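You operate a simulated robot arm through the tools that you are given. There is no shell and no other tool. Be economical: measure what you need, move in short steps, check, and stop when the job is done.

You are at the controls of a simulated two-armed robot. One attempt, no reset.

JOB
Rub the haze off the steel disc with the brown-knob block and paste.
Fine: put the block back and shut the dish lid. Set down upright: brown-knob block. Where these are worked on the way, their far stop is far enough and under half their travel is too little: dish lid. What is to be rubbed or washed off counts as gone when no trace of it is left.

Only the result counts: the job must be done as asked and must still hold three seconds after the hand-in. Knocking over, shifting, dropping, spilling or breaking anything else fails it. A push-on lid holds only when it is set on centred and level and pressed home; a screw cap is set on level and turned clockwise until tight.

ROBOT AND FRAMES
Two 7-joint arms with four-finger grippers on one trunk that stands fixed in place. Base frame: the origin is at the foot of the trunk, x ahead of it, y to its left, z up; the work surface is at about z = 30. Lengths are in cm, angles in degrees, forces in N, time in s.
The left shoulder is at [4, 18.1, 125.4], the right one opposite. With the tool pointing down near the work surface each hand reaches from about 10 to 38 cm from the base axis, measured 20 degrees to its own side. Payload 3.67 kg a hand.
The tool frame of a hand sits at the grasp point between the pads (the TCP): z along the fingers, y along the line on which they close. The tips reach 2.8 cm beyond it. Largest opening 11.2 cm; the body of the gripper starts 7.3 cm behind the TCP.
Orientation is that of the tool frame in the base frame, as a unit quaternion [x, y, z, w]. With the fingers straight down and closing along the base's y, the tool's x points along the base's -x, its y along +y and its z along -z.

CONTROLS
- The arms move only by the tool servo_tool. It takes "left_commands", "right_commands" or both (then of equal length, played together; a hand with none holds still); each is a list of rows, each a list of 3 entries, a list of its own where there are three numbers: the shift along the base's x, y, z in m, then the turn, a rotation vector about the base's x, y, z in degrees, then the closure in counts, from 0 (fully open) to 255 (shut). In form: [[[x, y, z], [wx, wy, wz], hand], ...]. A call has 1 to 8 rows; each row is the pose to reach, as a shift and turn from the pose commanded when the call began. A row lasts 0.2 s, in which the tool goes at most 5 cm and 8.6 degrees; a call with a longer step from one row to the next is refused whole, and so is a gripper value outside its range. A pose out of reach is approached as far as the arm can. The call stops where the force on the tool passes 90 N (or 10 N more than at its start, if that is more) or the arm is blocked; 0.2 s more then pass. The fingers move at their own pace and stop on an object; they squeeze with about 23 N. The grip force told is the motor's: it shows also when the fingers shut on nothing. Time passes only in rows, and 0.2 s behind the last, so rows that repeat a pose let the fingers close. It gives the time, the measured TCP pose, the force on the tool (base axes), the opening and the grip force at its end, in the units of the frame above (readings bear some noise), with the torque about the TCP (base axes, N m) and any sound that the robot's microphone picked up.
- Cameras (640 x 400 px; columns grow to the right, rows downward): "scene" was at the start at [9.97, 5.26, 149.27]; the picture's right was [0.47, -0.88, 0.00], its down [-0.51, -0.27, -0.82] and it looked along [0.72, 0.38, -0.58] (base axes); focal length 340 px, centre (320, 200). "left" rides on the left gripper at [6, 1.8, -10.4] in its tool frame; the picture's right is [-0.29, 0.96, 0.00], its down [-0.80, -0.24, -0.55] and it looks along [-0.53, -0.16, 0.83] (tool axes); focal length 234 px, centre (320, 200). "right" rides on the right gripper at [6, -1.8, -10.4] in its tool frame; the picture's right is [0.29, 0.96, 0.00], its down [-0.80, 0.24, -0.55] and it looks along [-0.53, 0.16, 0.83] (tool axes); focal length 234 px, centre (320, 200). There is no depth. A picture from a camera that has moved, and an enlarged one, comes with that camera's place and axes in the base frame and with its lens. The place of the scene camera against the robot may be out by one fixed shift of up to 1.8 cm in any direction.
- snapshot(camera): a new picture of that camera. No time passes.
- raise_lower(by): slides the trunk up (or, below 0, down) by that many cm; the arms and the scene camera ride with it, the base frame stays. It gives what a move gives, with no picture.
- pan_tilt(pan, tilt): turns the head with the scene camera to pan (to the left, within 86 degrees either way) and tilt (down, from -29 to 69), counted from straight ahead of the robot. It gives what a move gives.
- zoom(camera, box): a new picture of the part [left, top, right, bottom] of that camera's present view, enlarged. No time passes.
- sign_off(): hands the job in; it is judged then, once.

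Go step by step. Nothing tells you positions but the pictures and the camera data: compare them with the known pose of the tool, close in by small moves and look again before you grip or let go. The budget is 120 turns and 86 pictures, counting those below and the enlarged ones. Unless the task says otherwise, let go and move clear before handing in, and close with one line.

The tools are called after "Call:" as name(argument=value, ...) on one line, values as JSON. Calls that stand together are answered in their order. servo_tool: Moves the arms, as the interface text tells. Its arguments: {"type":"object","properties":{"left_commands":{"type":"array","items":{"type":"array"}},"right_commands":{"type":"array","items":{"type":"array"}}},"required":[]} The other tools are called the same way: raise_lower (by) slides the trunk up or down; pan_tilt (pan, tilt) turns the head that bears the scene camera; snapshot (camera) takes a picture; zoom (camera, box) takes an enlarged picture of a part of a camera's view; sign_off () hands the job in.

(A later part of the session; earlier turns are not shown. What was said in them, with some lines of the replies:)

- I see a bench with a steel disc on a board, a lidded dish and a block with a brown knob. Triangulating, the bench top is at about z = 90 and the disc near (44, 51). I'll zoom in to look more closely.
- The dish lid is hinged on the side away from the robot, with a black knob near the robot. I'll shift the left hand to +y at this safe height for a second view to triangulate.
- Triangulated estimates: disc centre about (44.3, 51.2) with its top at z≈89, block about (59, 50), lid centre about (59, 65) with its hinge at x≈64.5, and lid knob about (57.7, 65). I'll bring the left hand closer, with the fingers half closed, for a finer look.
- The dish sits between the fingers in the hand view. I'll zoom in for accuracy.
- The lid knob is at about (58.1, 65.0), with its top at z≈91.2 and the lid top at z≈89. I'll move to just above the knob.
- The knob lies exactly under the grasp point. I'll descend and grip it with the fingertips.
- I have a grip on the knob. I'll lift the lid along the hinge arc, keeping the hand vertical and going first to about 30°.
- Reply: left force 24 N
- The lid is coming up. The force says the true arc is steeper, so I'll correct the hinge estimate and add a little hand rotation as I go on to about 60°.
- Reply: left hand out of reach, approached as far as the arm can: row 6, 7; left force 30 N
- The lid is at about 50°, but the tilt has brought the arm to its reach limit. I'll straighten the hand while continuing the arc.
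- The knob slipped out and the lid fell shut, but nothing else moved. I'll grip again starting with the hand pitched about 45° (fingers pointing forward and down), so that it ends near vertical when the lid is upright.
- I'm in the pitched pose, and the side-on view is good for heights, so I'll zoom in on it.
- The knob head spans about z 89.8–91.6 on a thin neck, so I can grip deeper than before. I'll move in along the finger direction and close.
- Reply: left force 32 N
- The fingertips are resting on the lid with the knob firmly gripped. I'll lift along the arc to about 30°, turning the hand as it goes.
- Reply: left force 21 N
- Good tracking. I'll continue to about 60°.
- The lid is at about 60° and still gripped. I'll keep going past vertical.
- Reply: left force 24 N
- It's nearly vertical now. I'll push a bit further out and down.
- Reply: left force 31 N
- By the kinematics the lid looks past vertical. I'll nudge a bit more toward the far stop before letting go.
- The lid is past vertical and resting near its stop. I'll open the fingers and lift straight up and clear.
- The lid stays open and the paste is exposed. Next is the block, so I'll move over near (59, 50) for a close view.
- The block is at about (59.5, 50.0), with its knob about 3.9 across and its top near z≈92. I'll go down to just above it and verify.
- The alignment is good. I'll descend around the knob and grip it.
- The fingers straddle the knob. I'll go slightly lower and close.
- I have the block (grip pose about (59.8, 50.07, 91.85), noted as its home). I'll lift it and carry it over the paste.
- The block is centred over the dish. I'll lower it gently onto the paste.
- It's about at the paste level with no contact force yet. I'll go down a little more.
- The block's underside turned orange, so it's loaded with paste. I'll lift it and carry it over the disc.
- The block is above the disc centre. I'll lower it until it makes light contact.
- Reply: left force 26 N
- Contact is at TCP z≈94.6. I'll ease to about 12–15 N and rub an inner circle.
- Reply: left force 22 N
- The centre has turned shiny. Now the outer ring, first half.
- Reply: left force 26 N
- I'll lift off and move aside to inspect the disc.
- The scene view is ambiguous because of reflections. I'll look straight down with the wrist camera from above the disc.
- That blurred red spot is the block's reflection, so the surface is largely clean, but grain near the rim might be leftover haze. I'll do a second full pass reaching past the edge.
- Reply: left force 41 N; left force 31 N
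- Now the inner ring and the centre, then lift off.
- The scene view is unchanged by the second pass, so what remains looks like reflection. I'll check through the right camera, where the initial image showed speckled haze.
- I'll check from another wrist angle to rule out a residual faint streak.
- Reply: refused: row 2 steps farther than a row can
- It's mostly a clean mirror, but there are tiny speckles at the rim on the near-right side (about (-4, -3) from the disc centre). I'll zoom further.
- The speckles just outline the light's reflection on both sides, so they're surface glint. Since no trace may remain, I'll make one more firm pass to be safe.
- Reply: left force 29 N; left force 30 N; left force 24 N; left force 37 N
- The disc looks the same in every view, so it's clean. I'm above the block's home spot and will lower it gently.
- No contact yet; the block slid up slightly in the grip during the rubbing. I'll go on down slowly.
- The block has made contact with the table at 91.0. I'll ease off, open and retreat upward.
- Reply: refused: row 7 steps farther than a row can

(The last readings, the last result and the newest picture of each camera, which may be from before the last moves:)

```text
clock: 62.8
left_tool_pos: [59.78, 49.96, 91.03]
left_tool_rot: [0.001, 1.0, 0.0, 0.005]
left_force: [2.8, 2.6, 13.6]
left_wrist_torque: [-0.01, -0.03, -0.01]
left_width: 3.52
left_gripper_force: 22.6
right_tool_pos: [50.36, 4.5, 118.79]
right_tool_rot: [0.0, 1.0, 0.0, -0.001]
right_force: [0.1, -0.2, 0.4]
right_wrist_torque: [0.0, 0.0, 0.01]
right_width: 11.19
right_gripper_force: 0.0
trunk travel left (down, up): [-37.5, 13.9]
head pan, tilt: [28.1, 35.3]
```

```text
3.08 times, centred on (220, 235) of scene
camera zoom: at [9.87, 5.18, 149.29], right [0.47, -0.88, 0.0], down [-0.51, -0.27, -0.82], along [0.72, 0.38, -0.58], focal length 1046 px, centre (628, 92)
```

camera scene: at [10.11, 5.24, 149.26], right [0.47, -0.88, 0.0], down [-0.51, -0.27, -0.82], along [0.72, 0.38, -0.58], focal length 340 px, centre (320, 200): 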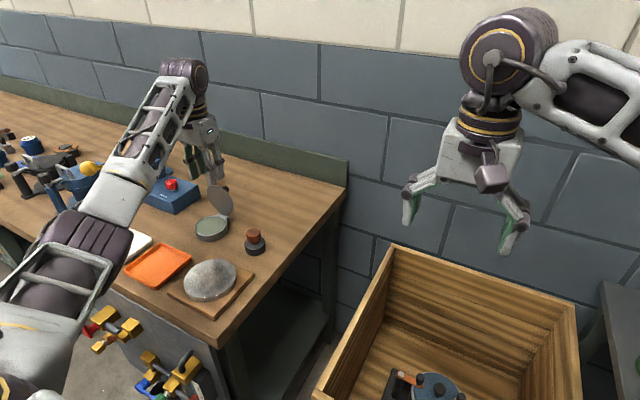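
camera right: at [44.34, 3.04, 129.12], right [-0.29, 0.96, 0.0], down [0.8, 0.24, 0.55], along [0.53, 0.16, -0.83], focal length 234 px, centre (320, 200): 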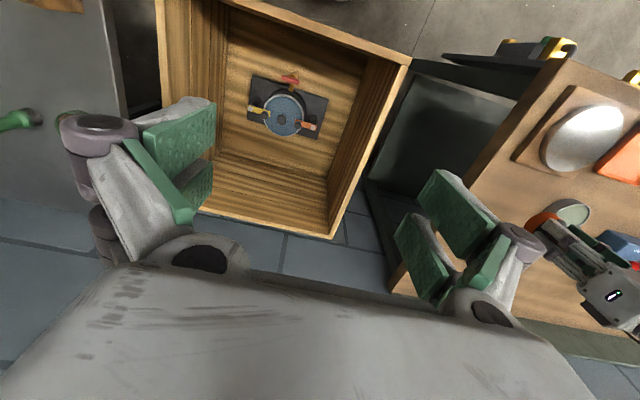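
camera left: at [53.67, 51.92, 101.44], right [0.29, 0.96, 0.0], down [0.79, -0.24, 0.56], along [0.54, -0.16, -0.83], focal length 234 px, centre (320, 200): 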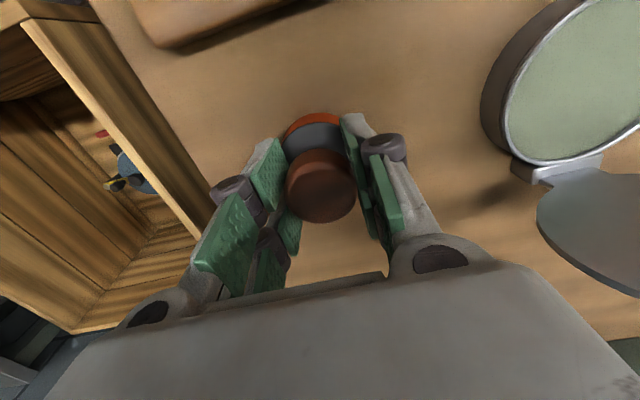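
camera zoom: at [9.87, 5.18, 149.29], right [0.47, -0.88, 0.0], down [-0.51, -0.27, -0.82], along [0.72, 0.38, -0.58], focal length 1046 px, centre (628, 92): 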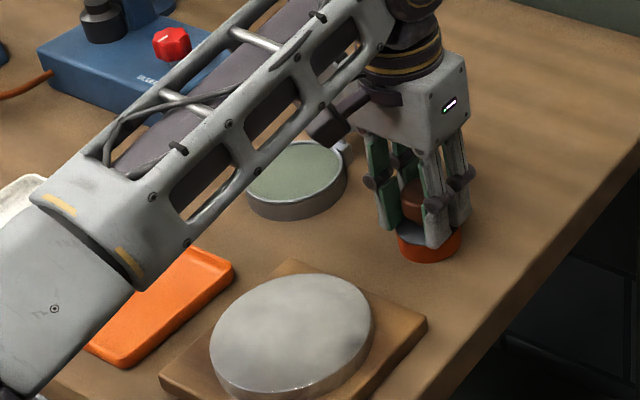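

Call:
servo_tool(left_commands=[[[0, 0, 0.002], [0, 0, 0], 255], [[0, 0, 0.002], [0, 0, 0], 200], [[0, 0, 0.002], [0, 0, 0], 110], [[0, 0, 0.002], [0, 0, 0], 110], [[0, 0, 0.03], [0, 0, 0], 110], [[0, 0, 0.07], [0, 0, 0], 110], [[-0.03, 0.01, 0.1], [0, 0, 0], 110], [[-0.05, 0.02, 0.12], [0, 0, 0], 110]])

Call:
snapshot(camera="left")

```text
clock: 64.6
left_tool_pos: [54.62, 51.86, 102.99]
left_tool_rot: [0.002, 1.0, 0.0, 0.003]
left_force: [-0.6, 0.4, -0.2]
left_wrist_torque: [-0.02, -0.02, -0.02]
left_width: 6.4
left_gripper_force: 0.0
right_tool_pos: [50.39, 4.67, 118.79]
right_tool_rot: [0.0, 1.0, 0.0, 0.0]
right_force: [0.5, -0.2, -0.6]
right_wrist_torque: [-0.02, -0.01, 0.02]
right_width: 11.2
right_gripper_force: 0.0
trunk travel left (down, up): [-37.5, 13.9]
head pan, tilt: [28.1, 35.3]
```

```text
24 pictures are left
camera left: at [48.56, 53.83, 113.29], right [0.29, 0.96, 0.0], down [0.79, -0.24, 0.56], along [0.53, -0.16, -0.83], focal length 234 px, centre (320, 200)
```

left: 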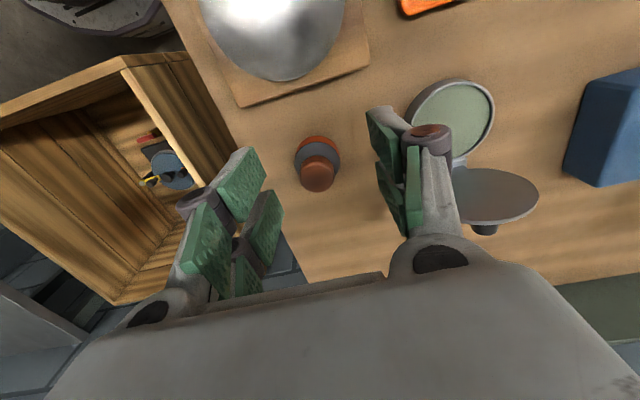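

The block is back and upright at its spot. Now for the lid: I'll move above and beyond it, pitched as at release, and look before taking the knob again.

Call:
servo_tool(left_commands=[[[0.02, 0.035, 0.025], [0, 0, 0], 150], [[0.04, 0.07, 0.035], [0, 0, 0], 150], [[0.06, 0.105, 0.035], [0, -4, 0], 150], [[0.09, 0.13, 0.035], [0, -8, 0], 150], [[0.12, 0.131, 0.03], [0, -12, 0], 150], [[0.145, 0.131, 0.02], [0, -15, 0], 150], [[0.145, 0.131, 0.02], [0, -15, 0], 150]])

Call:
snapshot(camera="left")

Call:
zoom(camera="scene", box=[130, 130, 290, 250])

```text
clock: 66.2
left_tool_pos: [69.37, 65.32, 104.79]
left_tool_rot: [0.001, 0.991, 0.0, 0.134]
left_force: [-0.1, 0.5, -0.1]
left_wrist_torque: [-0.06, -0.02, -0.03]
left_width: 4.63
left_gripper_force: 0.0
right_tool_pos: [50.44, 4.77, 118.69]
right_tool_rot: [0.0, 1.0, 0.0, -0.001]
right_force: [-0.6, -0.1, -0.8]
right_wrist_torque: [0.02, -0.01, -0.01]
right_width: 11.21
right_gripper_force: 0.1
trunk travel left (down, up): [-37.5, 13.9]
head pan, tilt: [28.1, 35.3]
```

```text
23 pictures are left
camera left: at [60.76, 67.08, 113.22], right [0.28, 0.96, 0.08], down [0.62, -0.24, 0.75], along [0.73, -0.16, -0.66], focal length 234 px, centre (320, 200)
```

left: 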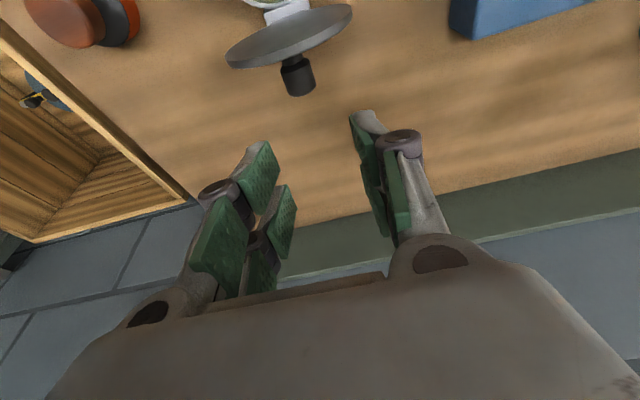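

```text
3.33 times, centred on (210, 190) of scene
camera zoom: at [9.94, 5.28, 149.27], right [0.47, -0.88, 0.0], down [-0.51, -0.27, -0.82], along [0.72, 0.38, -0.58], focal length 1133 px, centre (687, 233)
```

zoom: 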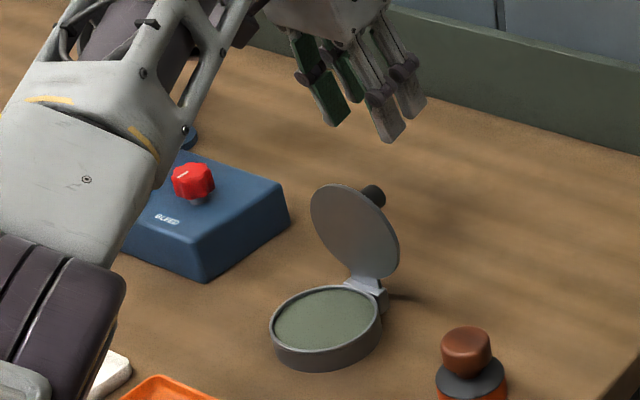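

The lid rests at about 100° with its knob near (67, 65, 95). I'll come down over the knob with the hand vertical, just behind the lid rim.

Call:
servo_tool(left_commands=[[[-0.007, -0.001, 0], [0, 5, 0], 150], [[-0.014, -0.002, 0], [0, 10, 0], 150], [[-0.02, -0.002, 0], [0, 15, 0], 150], [[-0.02, -0.002, -0.025], [0, 15, 0], 150], [[-0.02, -0.002, -0.04], [0, 15, 0], 150], [[-0.02, -0.002, -0.04], [0, 15, 0], 150]])

Call:
snapshot(camera="left")

Call:
zoom(camera="scene", box=[170, 150, 270, 230])

```text
clock: 67.6
left_tool_pos: [67.45, 65.01, 100.8]
left_tool_rot: [0.001, 1.0, -0.001, 0.002]
left_force: [-0.1, -0.7, 0.5]
left_wrist_torque: [0.04, 0.03, 0.02]
left_width: 4.62
left_gripper_force: 0.1
right_tool_pos: [50.45, 4.59, 118.76]
right_tool_rot: [0.0, 1.0, 0.0, 0.001]
right_force: [0.0, -0.5, 0.2]
right_wrist_torque: [-0.01, -0.01, 0.02]
right_width: 11.21
right_gripper_force: 0.0
trunk travel left (down, up): [-37.5, 13.9]
head pan, tilt: [28.1, 35.3]
```

```text
21 pictures are left
camera left: at [61.28, 66.82, 111.15], right [0.29, 0.96, 0.0], down [0.79, -0.24, 0.56], along [0.53, -0.16, -0.83], focal length 234 px, centre (320, 200)
```

left: 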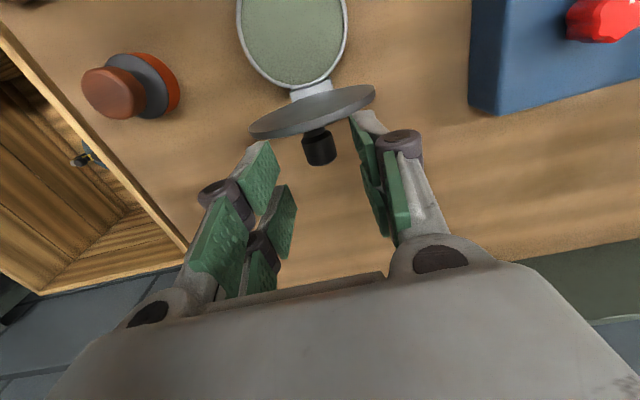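

```text
5.00 times, centred on (220, 190) of scene
camera zoom: at [9.97, 5.22, 149.27], right [0.47, -0.88, 0.0], down [-0.51, -0.27, -0.82], along [0.72, 0.38, -0.58], focal length 1699 px, centre (820, 250)
```

zoom: 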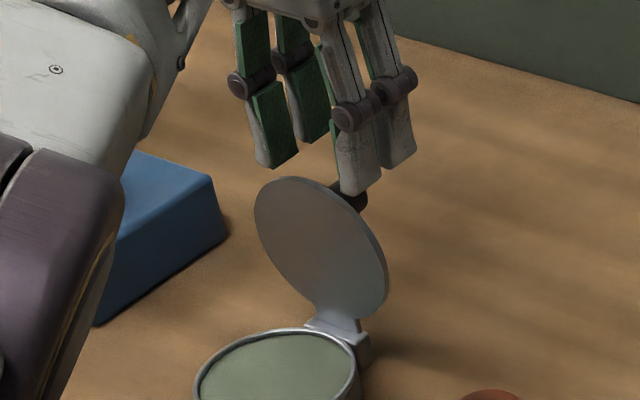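

The knob is centred between the fingers. I'll descend around it and grip.

Call:
servo_tool(left_commands=[[[0.002, 0, -0.015], [0, 0, 0], 150], [[0.002, 0, -0.03], [0, 0, 0], 150], [[0.002, 0, -0.041], [0, 0, 0], 150], [[0.002, 0, -0.041], [0, 0, 0], 220], [[0.002, 0, -0.041], [0, 0, 0], 255], [[0.002, 0, -0.041], [0, 0, 0], 255]])

Call:
zoom(camera="left", box=[220, 80, 420, 280])

```text
clock: 69.0
left_tool_pos: [67.58, 64.93, 96.81]
left_tool_rot: [0.0, 1.0, 0.001, 0.002]
left_force: [-2.1, -0.8, -0.9]
left_wrist_torque: [-0.03, 0.12, 0.0]
left_width: 2.04
left_gripper_force: 45.5
right_tool_pos: [50.33, 4.68, 118.73]
right_tool_rot: [0.0, 1.0, 0.0, 0.0]
right_force: [-0.4, 0.3, -0.4]
right_wrist_torque: [0.01, 0.02, 0.03]
right_width: 11.21
right_gripper_force: 0.1
trunk travel left (down, up): [-37.5, 13.9]
head pan, tilt: [28.1, 35.3]
```

```text
2.00 times, centred on (320, 180) of left
camera zoom: at [61.4, 66.84, 107.11], right [0.29, 0.96, 0.0], down [0.79, -0.24, 0.56], along [0.53, -0.16, -0.83], focal length 468 px, centre (320, 240)
```

zoom: 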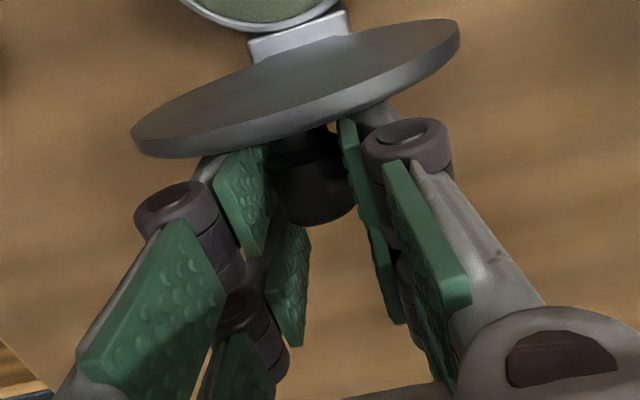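

Gripped. I'll bring the lid back along the arc, first past vertical to about 60°.

Call:
servo_tool(left_commands=[[[-0.0055, 0, 0.0025], [0, 0, 0], 255], [[-0.011, 0, 0.004], [0, 0, 0], 255], [[-0.0165, 0, 0.005], [0, 0, 0], 255], [[-0.022, 0, 0.0058], [0, 0, 0], 255], [[-0.028, 0, 0.006], [0, -1, 0], 255], [[-0.034, 0, 0.006], [0, -2, 0], 255], [[-0.04, 0, 0.0053], [0, -3.5, 0], 255], [[-0.0455, 0, 0.004], [0, -5, 0], 255]])

Call:
zoom(camera="scene", box=[130, 140, 290, 260])

```text
clock: 70.8
left_tool_pos: [63.35, 64.98, 96.81]
left_tool_rot: [0.001, 0.999, -0.001, 0.045]
left_force: [23.5, -6.8, -14.9]
left_wrist_torque: [-0.11, -1.78, 0.18]
left_width: 2.06
left_gripper_force: 44.9
right_tool_pos: [50.89, 4.69, 118.5]
right_tool_rot: [0.002, 1.0, 0.0, -0.002]
right_force: [-0.3, -0.3, 0.1]
right_wrist_torque: [0.01, 0.01, 0.02]
right_width: 11.22
right_gripper_force: 0.0
trunk travel left (down, up): [-37.5, 13.9]
head pan, tilt: [28.1, 35.3]
```

```text
3.33 times, centred on (210, 200) of scene
camera zoom: at [10.43, 5.32, 149.23], right [0.47, -0.88, 0.0], down [-0.51, -0.27, -0.81], along [0.72, 0.38, -0.58], focal length 1133 px, centre (687, 200)
```

zoom: 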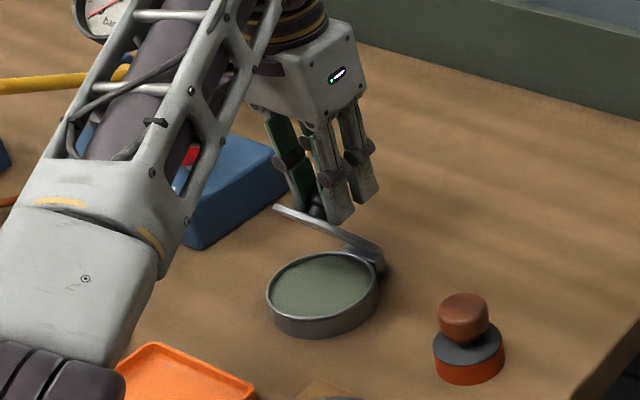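

Call:
servo_tool(left_commands=[[[-0.008, 0, -0.0035], [0, -4.5, 0], 255], [[-0.017, 0, -0.007], [0, -9, 0], 255], [[-0.025, 0, -0.012], [0, -14, 0], 255], [[-0.033, 0, -0.0175], [0, -19, 0], 255], [[-0.04, 0, -0.0245], [0, -25, 0], 255], [[-0.047, 0, -0.032], [0, -31, 0], 255], [[-0.052, 0, -0.04], [0, -36, 0], 255], [[-0.056, 0, -0.048], [0, -41, 0], 255]])

Call:
zoom(camera="scene", box=[170, 180, 270, 260])

```text
clock: 72.6
left_tool_pos: [57.53, 65.01, 92.56]
left_tool_rot: [0.001, 0.919, 0.002, 0.394]
left_force: [18.1, -0.9, 13.2]
left_wrist_torque: [-0.22, -0.81, -0.04]
left_width: 2.07
left_gripper_force: 45.1
right_tool_pos: [50.56, 4.48, 118.65]
right_tool_rot: [0.0, 1.0, 0.001, -0.001]
right_force: [-0.4, 0.2, 0.2]
right_wrist_torque: [0.01, -0.01, -0.04]
right_width: 11.18
right_gripper_force: 0.2
trunk travel left (down, up): [-37.5, 13.9]
head pan, tilt: [28.1, 35.3]
```

```text
5.00 times, centred on (220, 220) of scene
camera zoom: at [10.09, 5.13, 149.27], right [0.47, -0.88, 0.0], down [-0.51, -0.27, -0.82], along [0.72, 0.38, -0.58], focal length 1699 px, centre (820, 100)
```

zoom: 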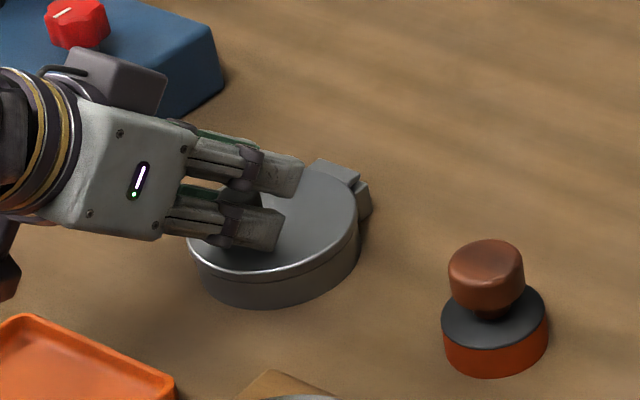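

The lid is shut. I'll ease the strain, open, and back out along the finger axis.

Call:
servo_tool(left_commands=[[[0.002, 0, 0], [0, 0, 0], 255], [[0.002, 0, 0], [0, 0, 0], 200], [[0.002, 0, 0], [0, 0, 0], 150], [[0.002, 0, 0], [0, 0, 0], 150], [[-0.013, 0, 0.015], [0, 0, 0], 150], [[-0.035, 0, 0.04], [0, 5, 0], 150], [[-0.06, 0, 0.075], [0, 13, 0], 150], [[-0.09, 0, 0.105], [0, 21, 0], 150]])

Call:
servo_tool(left_commands=[[[-0.03, -0.02, 0.03], [0, 8, 0], 100], [[-0.06, -0.04, 0.06], [0, 16, 0], 50], [[-0.09, -0.06, 0.085], [0, 23, 0], 0], [[-0.12, -0.08, 0.1], [0, 23, 0], 0], [[-0.12, -0.08, 0.1], [0, 23, 0], 0]])

Call:
snapshot(camera="scene")

Call:
zoom(camera="scene", box=[140, 190, 300, 310])

Call:
snapshot(camera="left")

```text
clock: 74.4
left_tool_pos: [48.12, 64.99, 102.73]
left_tool_rot: [0.0, 0.976, 0.0, 0.219]
left_force: [0.0, -0.5, -0.8]
left_wrist_torque: [0.01, 0.01, -0.01]
left_width: 4.64
left_gripper_force: 0.0
right_tool_pos: [50.39, 4.67, 118.68]
right_tool_rot: [0.0, 1.0, 0.0, -0.001]
right_force: [-0.6, 0.2, 0.9]
right_wrist_torque: [0.02, -0.02, 0.01]
right_width: 11.2
right_gripper_force: 0.1
trunk travel left (down, up): [-37.5, 13.9]
head pan, tilt: [28.1, 35.3]
```

```text
clock: 75.6
left_tool_pos: [36.53, 56.97, 112.77]
left_tool_rot: [0.001, 1.0, -0.001, 0.019]
left_force: [0.4, 0.3, -0.2]
left_wrist_torque: [-0.05, 0.03, -0.01]
left_width: 11.2
left_gripper_force: 0.0
right_tool_pos: [50.53, 4.7, 118.61]
right_tool_rot: [0.0, 1.0, -0.001, -0.001]
right_force: [0.5, -0.3, -0.5]
right_wrist_torque: [-0.03, 0.06, 0.03]
right_width: 11.22
right_gripper_force: 0.0
trunk travel left (down, up): [-37.5, 13.9]
head pan, tilt: [28.1, 35.3]
```

```text
16 pictures are left
camera scene: at [10.12, 5.43, 149.25], right [0.47, -0.88, 0.0], down [-0.51, -0.27, -0.82], along [0.72, 0.38, -0.58], focal length 340 px, centre (320, 200)
```

scene: 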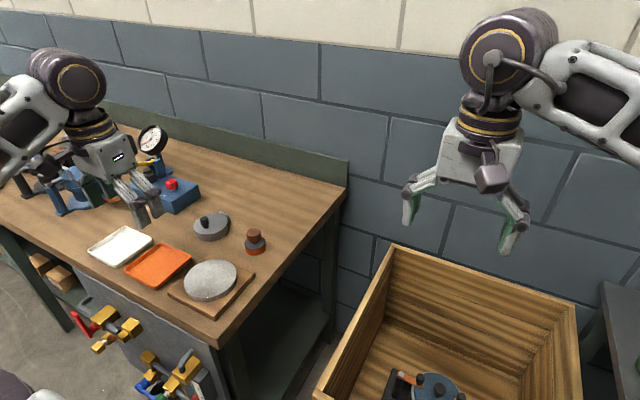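

```text
3.33 times, centred on (220, 250) of scene
camera zoom: at [10.12, 5.43, 149.25], right [0.47, -0.88, 0.0], down [-0.51, -0.27, -0.82], along [0.72, 0.38, -0.58], focal length 1133 px, centre (653, 33)
```

zoom: 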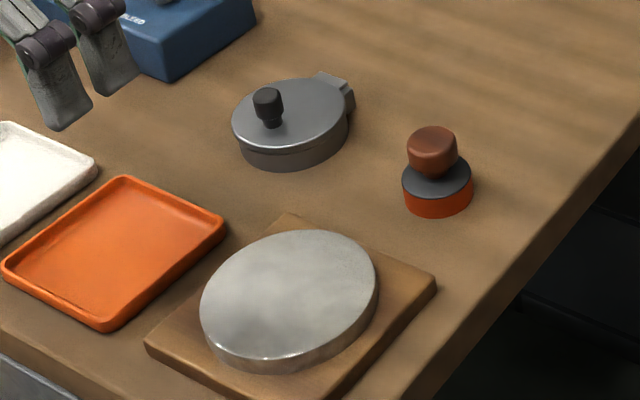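

```text
14 pictures are left
camera left: at [29.98, 58.87, 122.86], right [0.29, 0.96, 0.01], down [0.78, -0.24, 0.58], along [0.56, -0.16, -0.81], focal length 234 px, centre (320, 200)
```

left: 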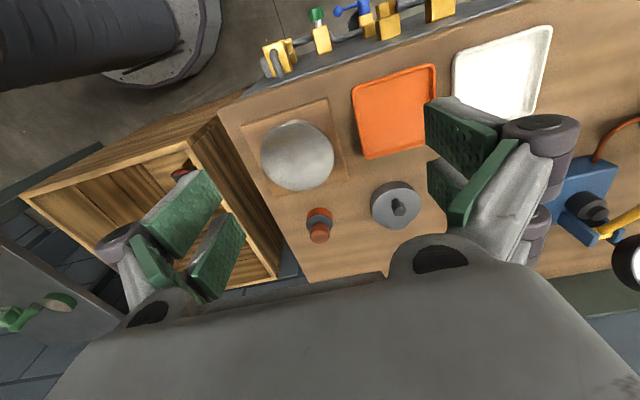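

The lid is closed and the block upright. I'll take a final close look at the disc.

Call:
zoom(camera="left", box=[240, 100, 350, 200])

Call:
zoom(camera="scene", box=[175, 250, 245, 305])

```text
4.00 times, centred on (295, 150) of left
camera zoom: at [29.98, 58.87, 122.86], right [0.29, 0.96, 0.01], down [0.78, -0.24, 0.58], along [0.56, -0.16, -0.81], focal length 937 px, centre (420, 400)
```

zoom: 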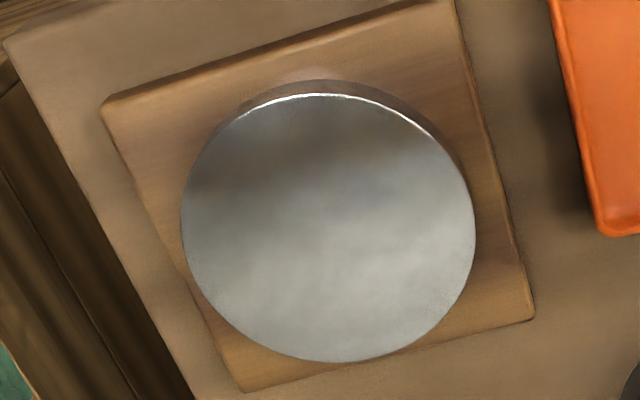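

```text
7.27 times, centred on (210, 278) of scene
camera zoom: at [10.12, 5.43, 149.25], right [0.47, -0.88, 0.0], down [-0.51, -0.27, -0.82], along [0.72, 0.38, -0.58], focal length 2471 px, centre (1120, -364)
```

zoom: 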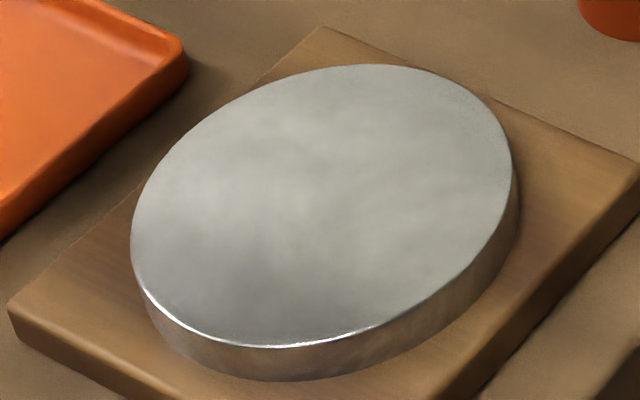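

The disc looks uniformly clear, the block stands upright at its place, the lid is closed and the hands are clear. I'm handing in.

Call:
sign_off()

```text
The job is handed in.
```

I rubbed the steel disc over its whole face with the paste-loaded block until no haze showed in any camera view. The block is back upright in its place and the dish lid is shut; the lid did slip and drop closed once while I was opening it, but nothing shifted.
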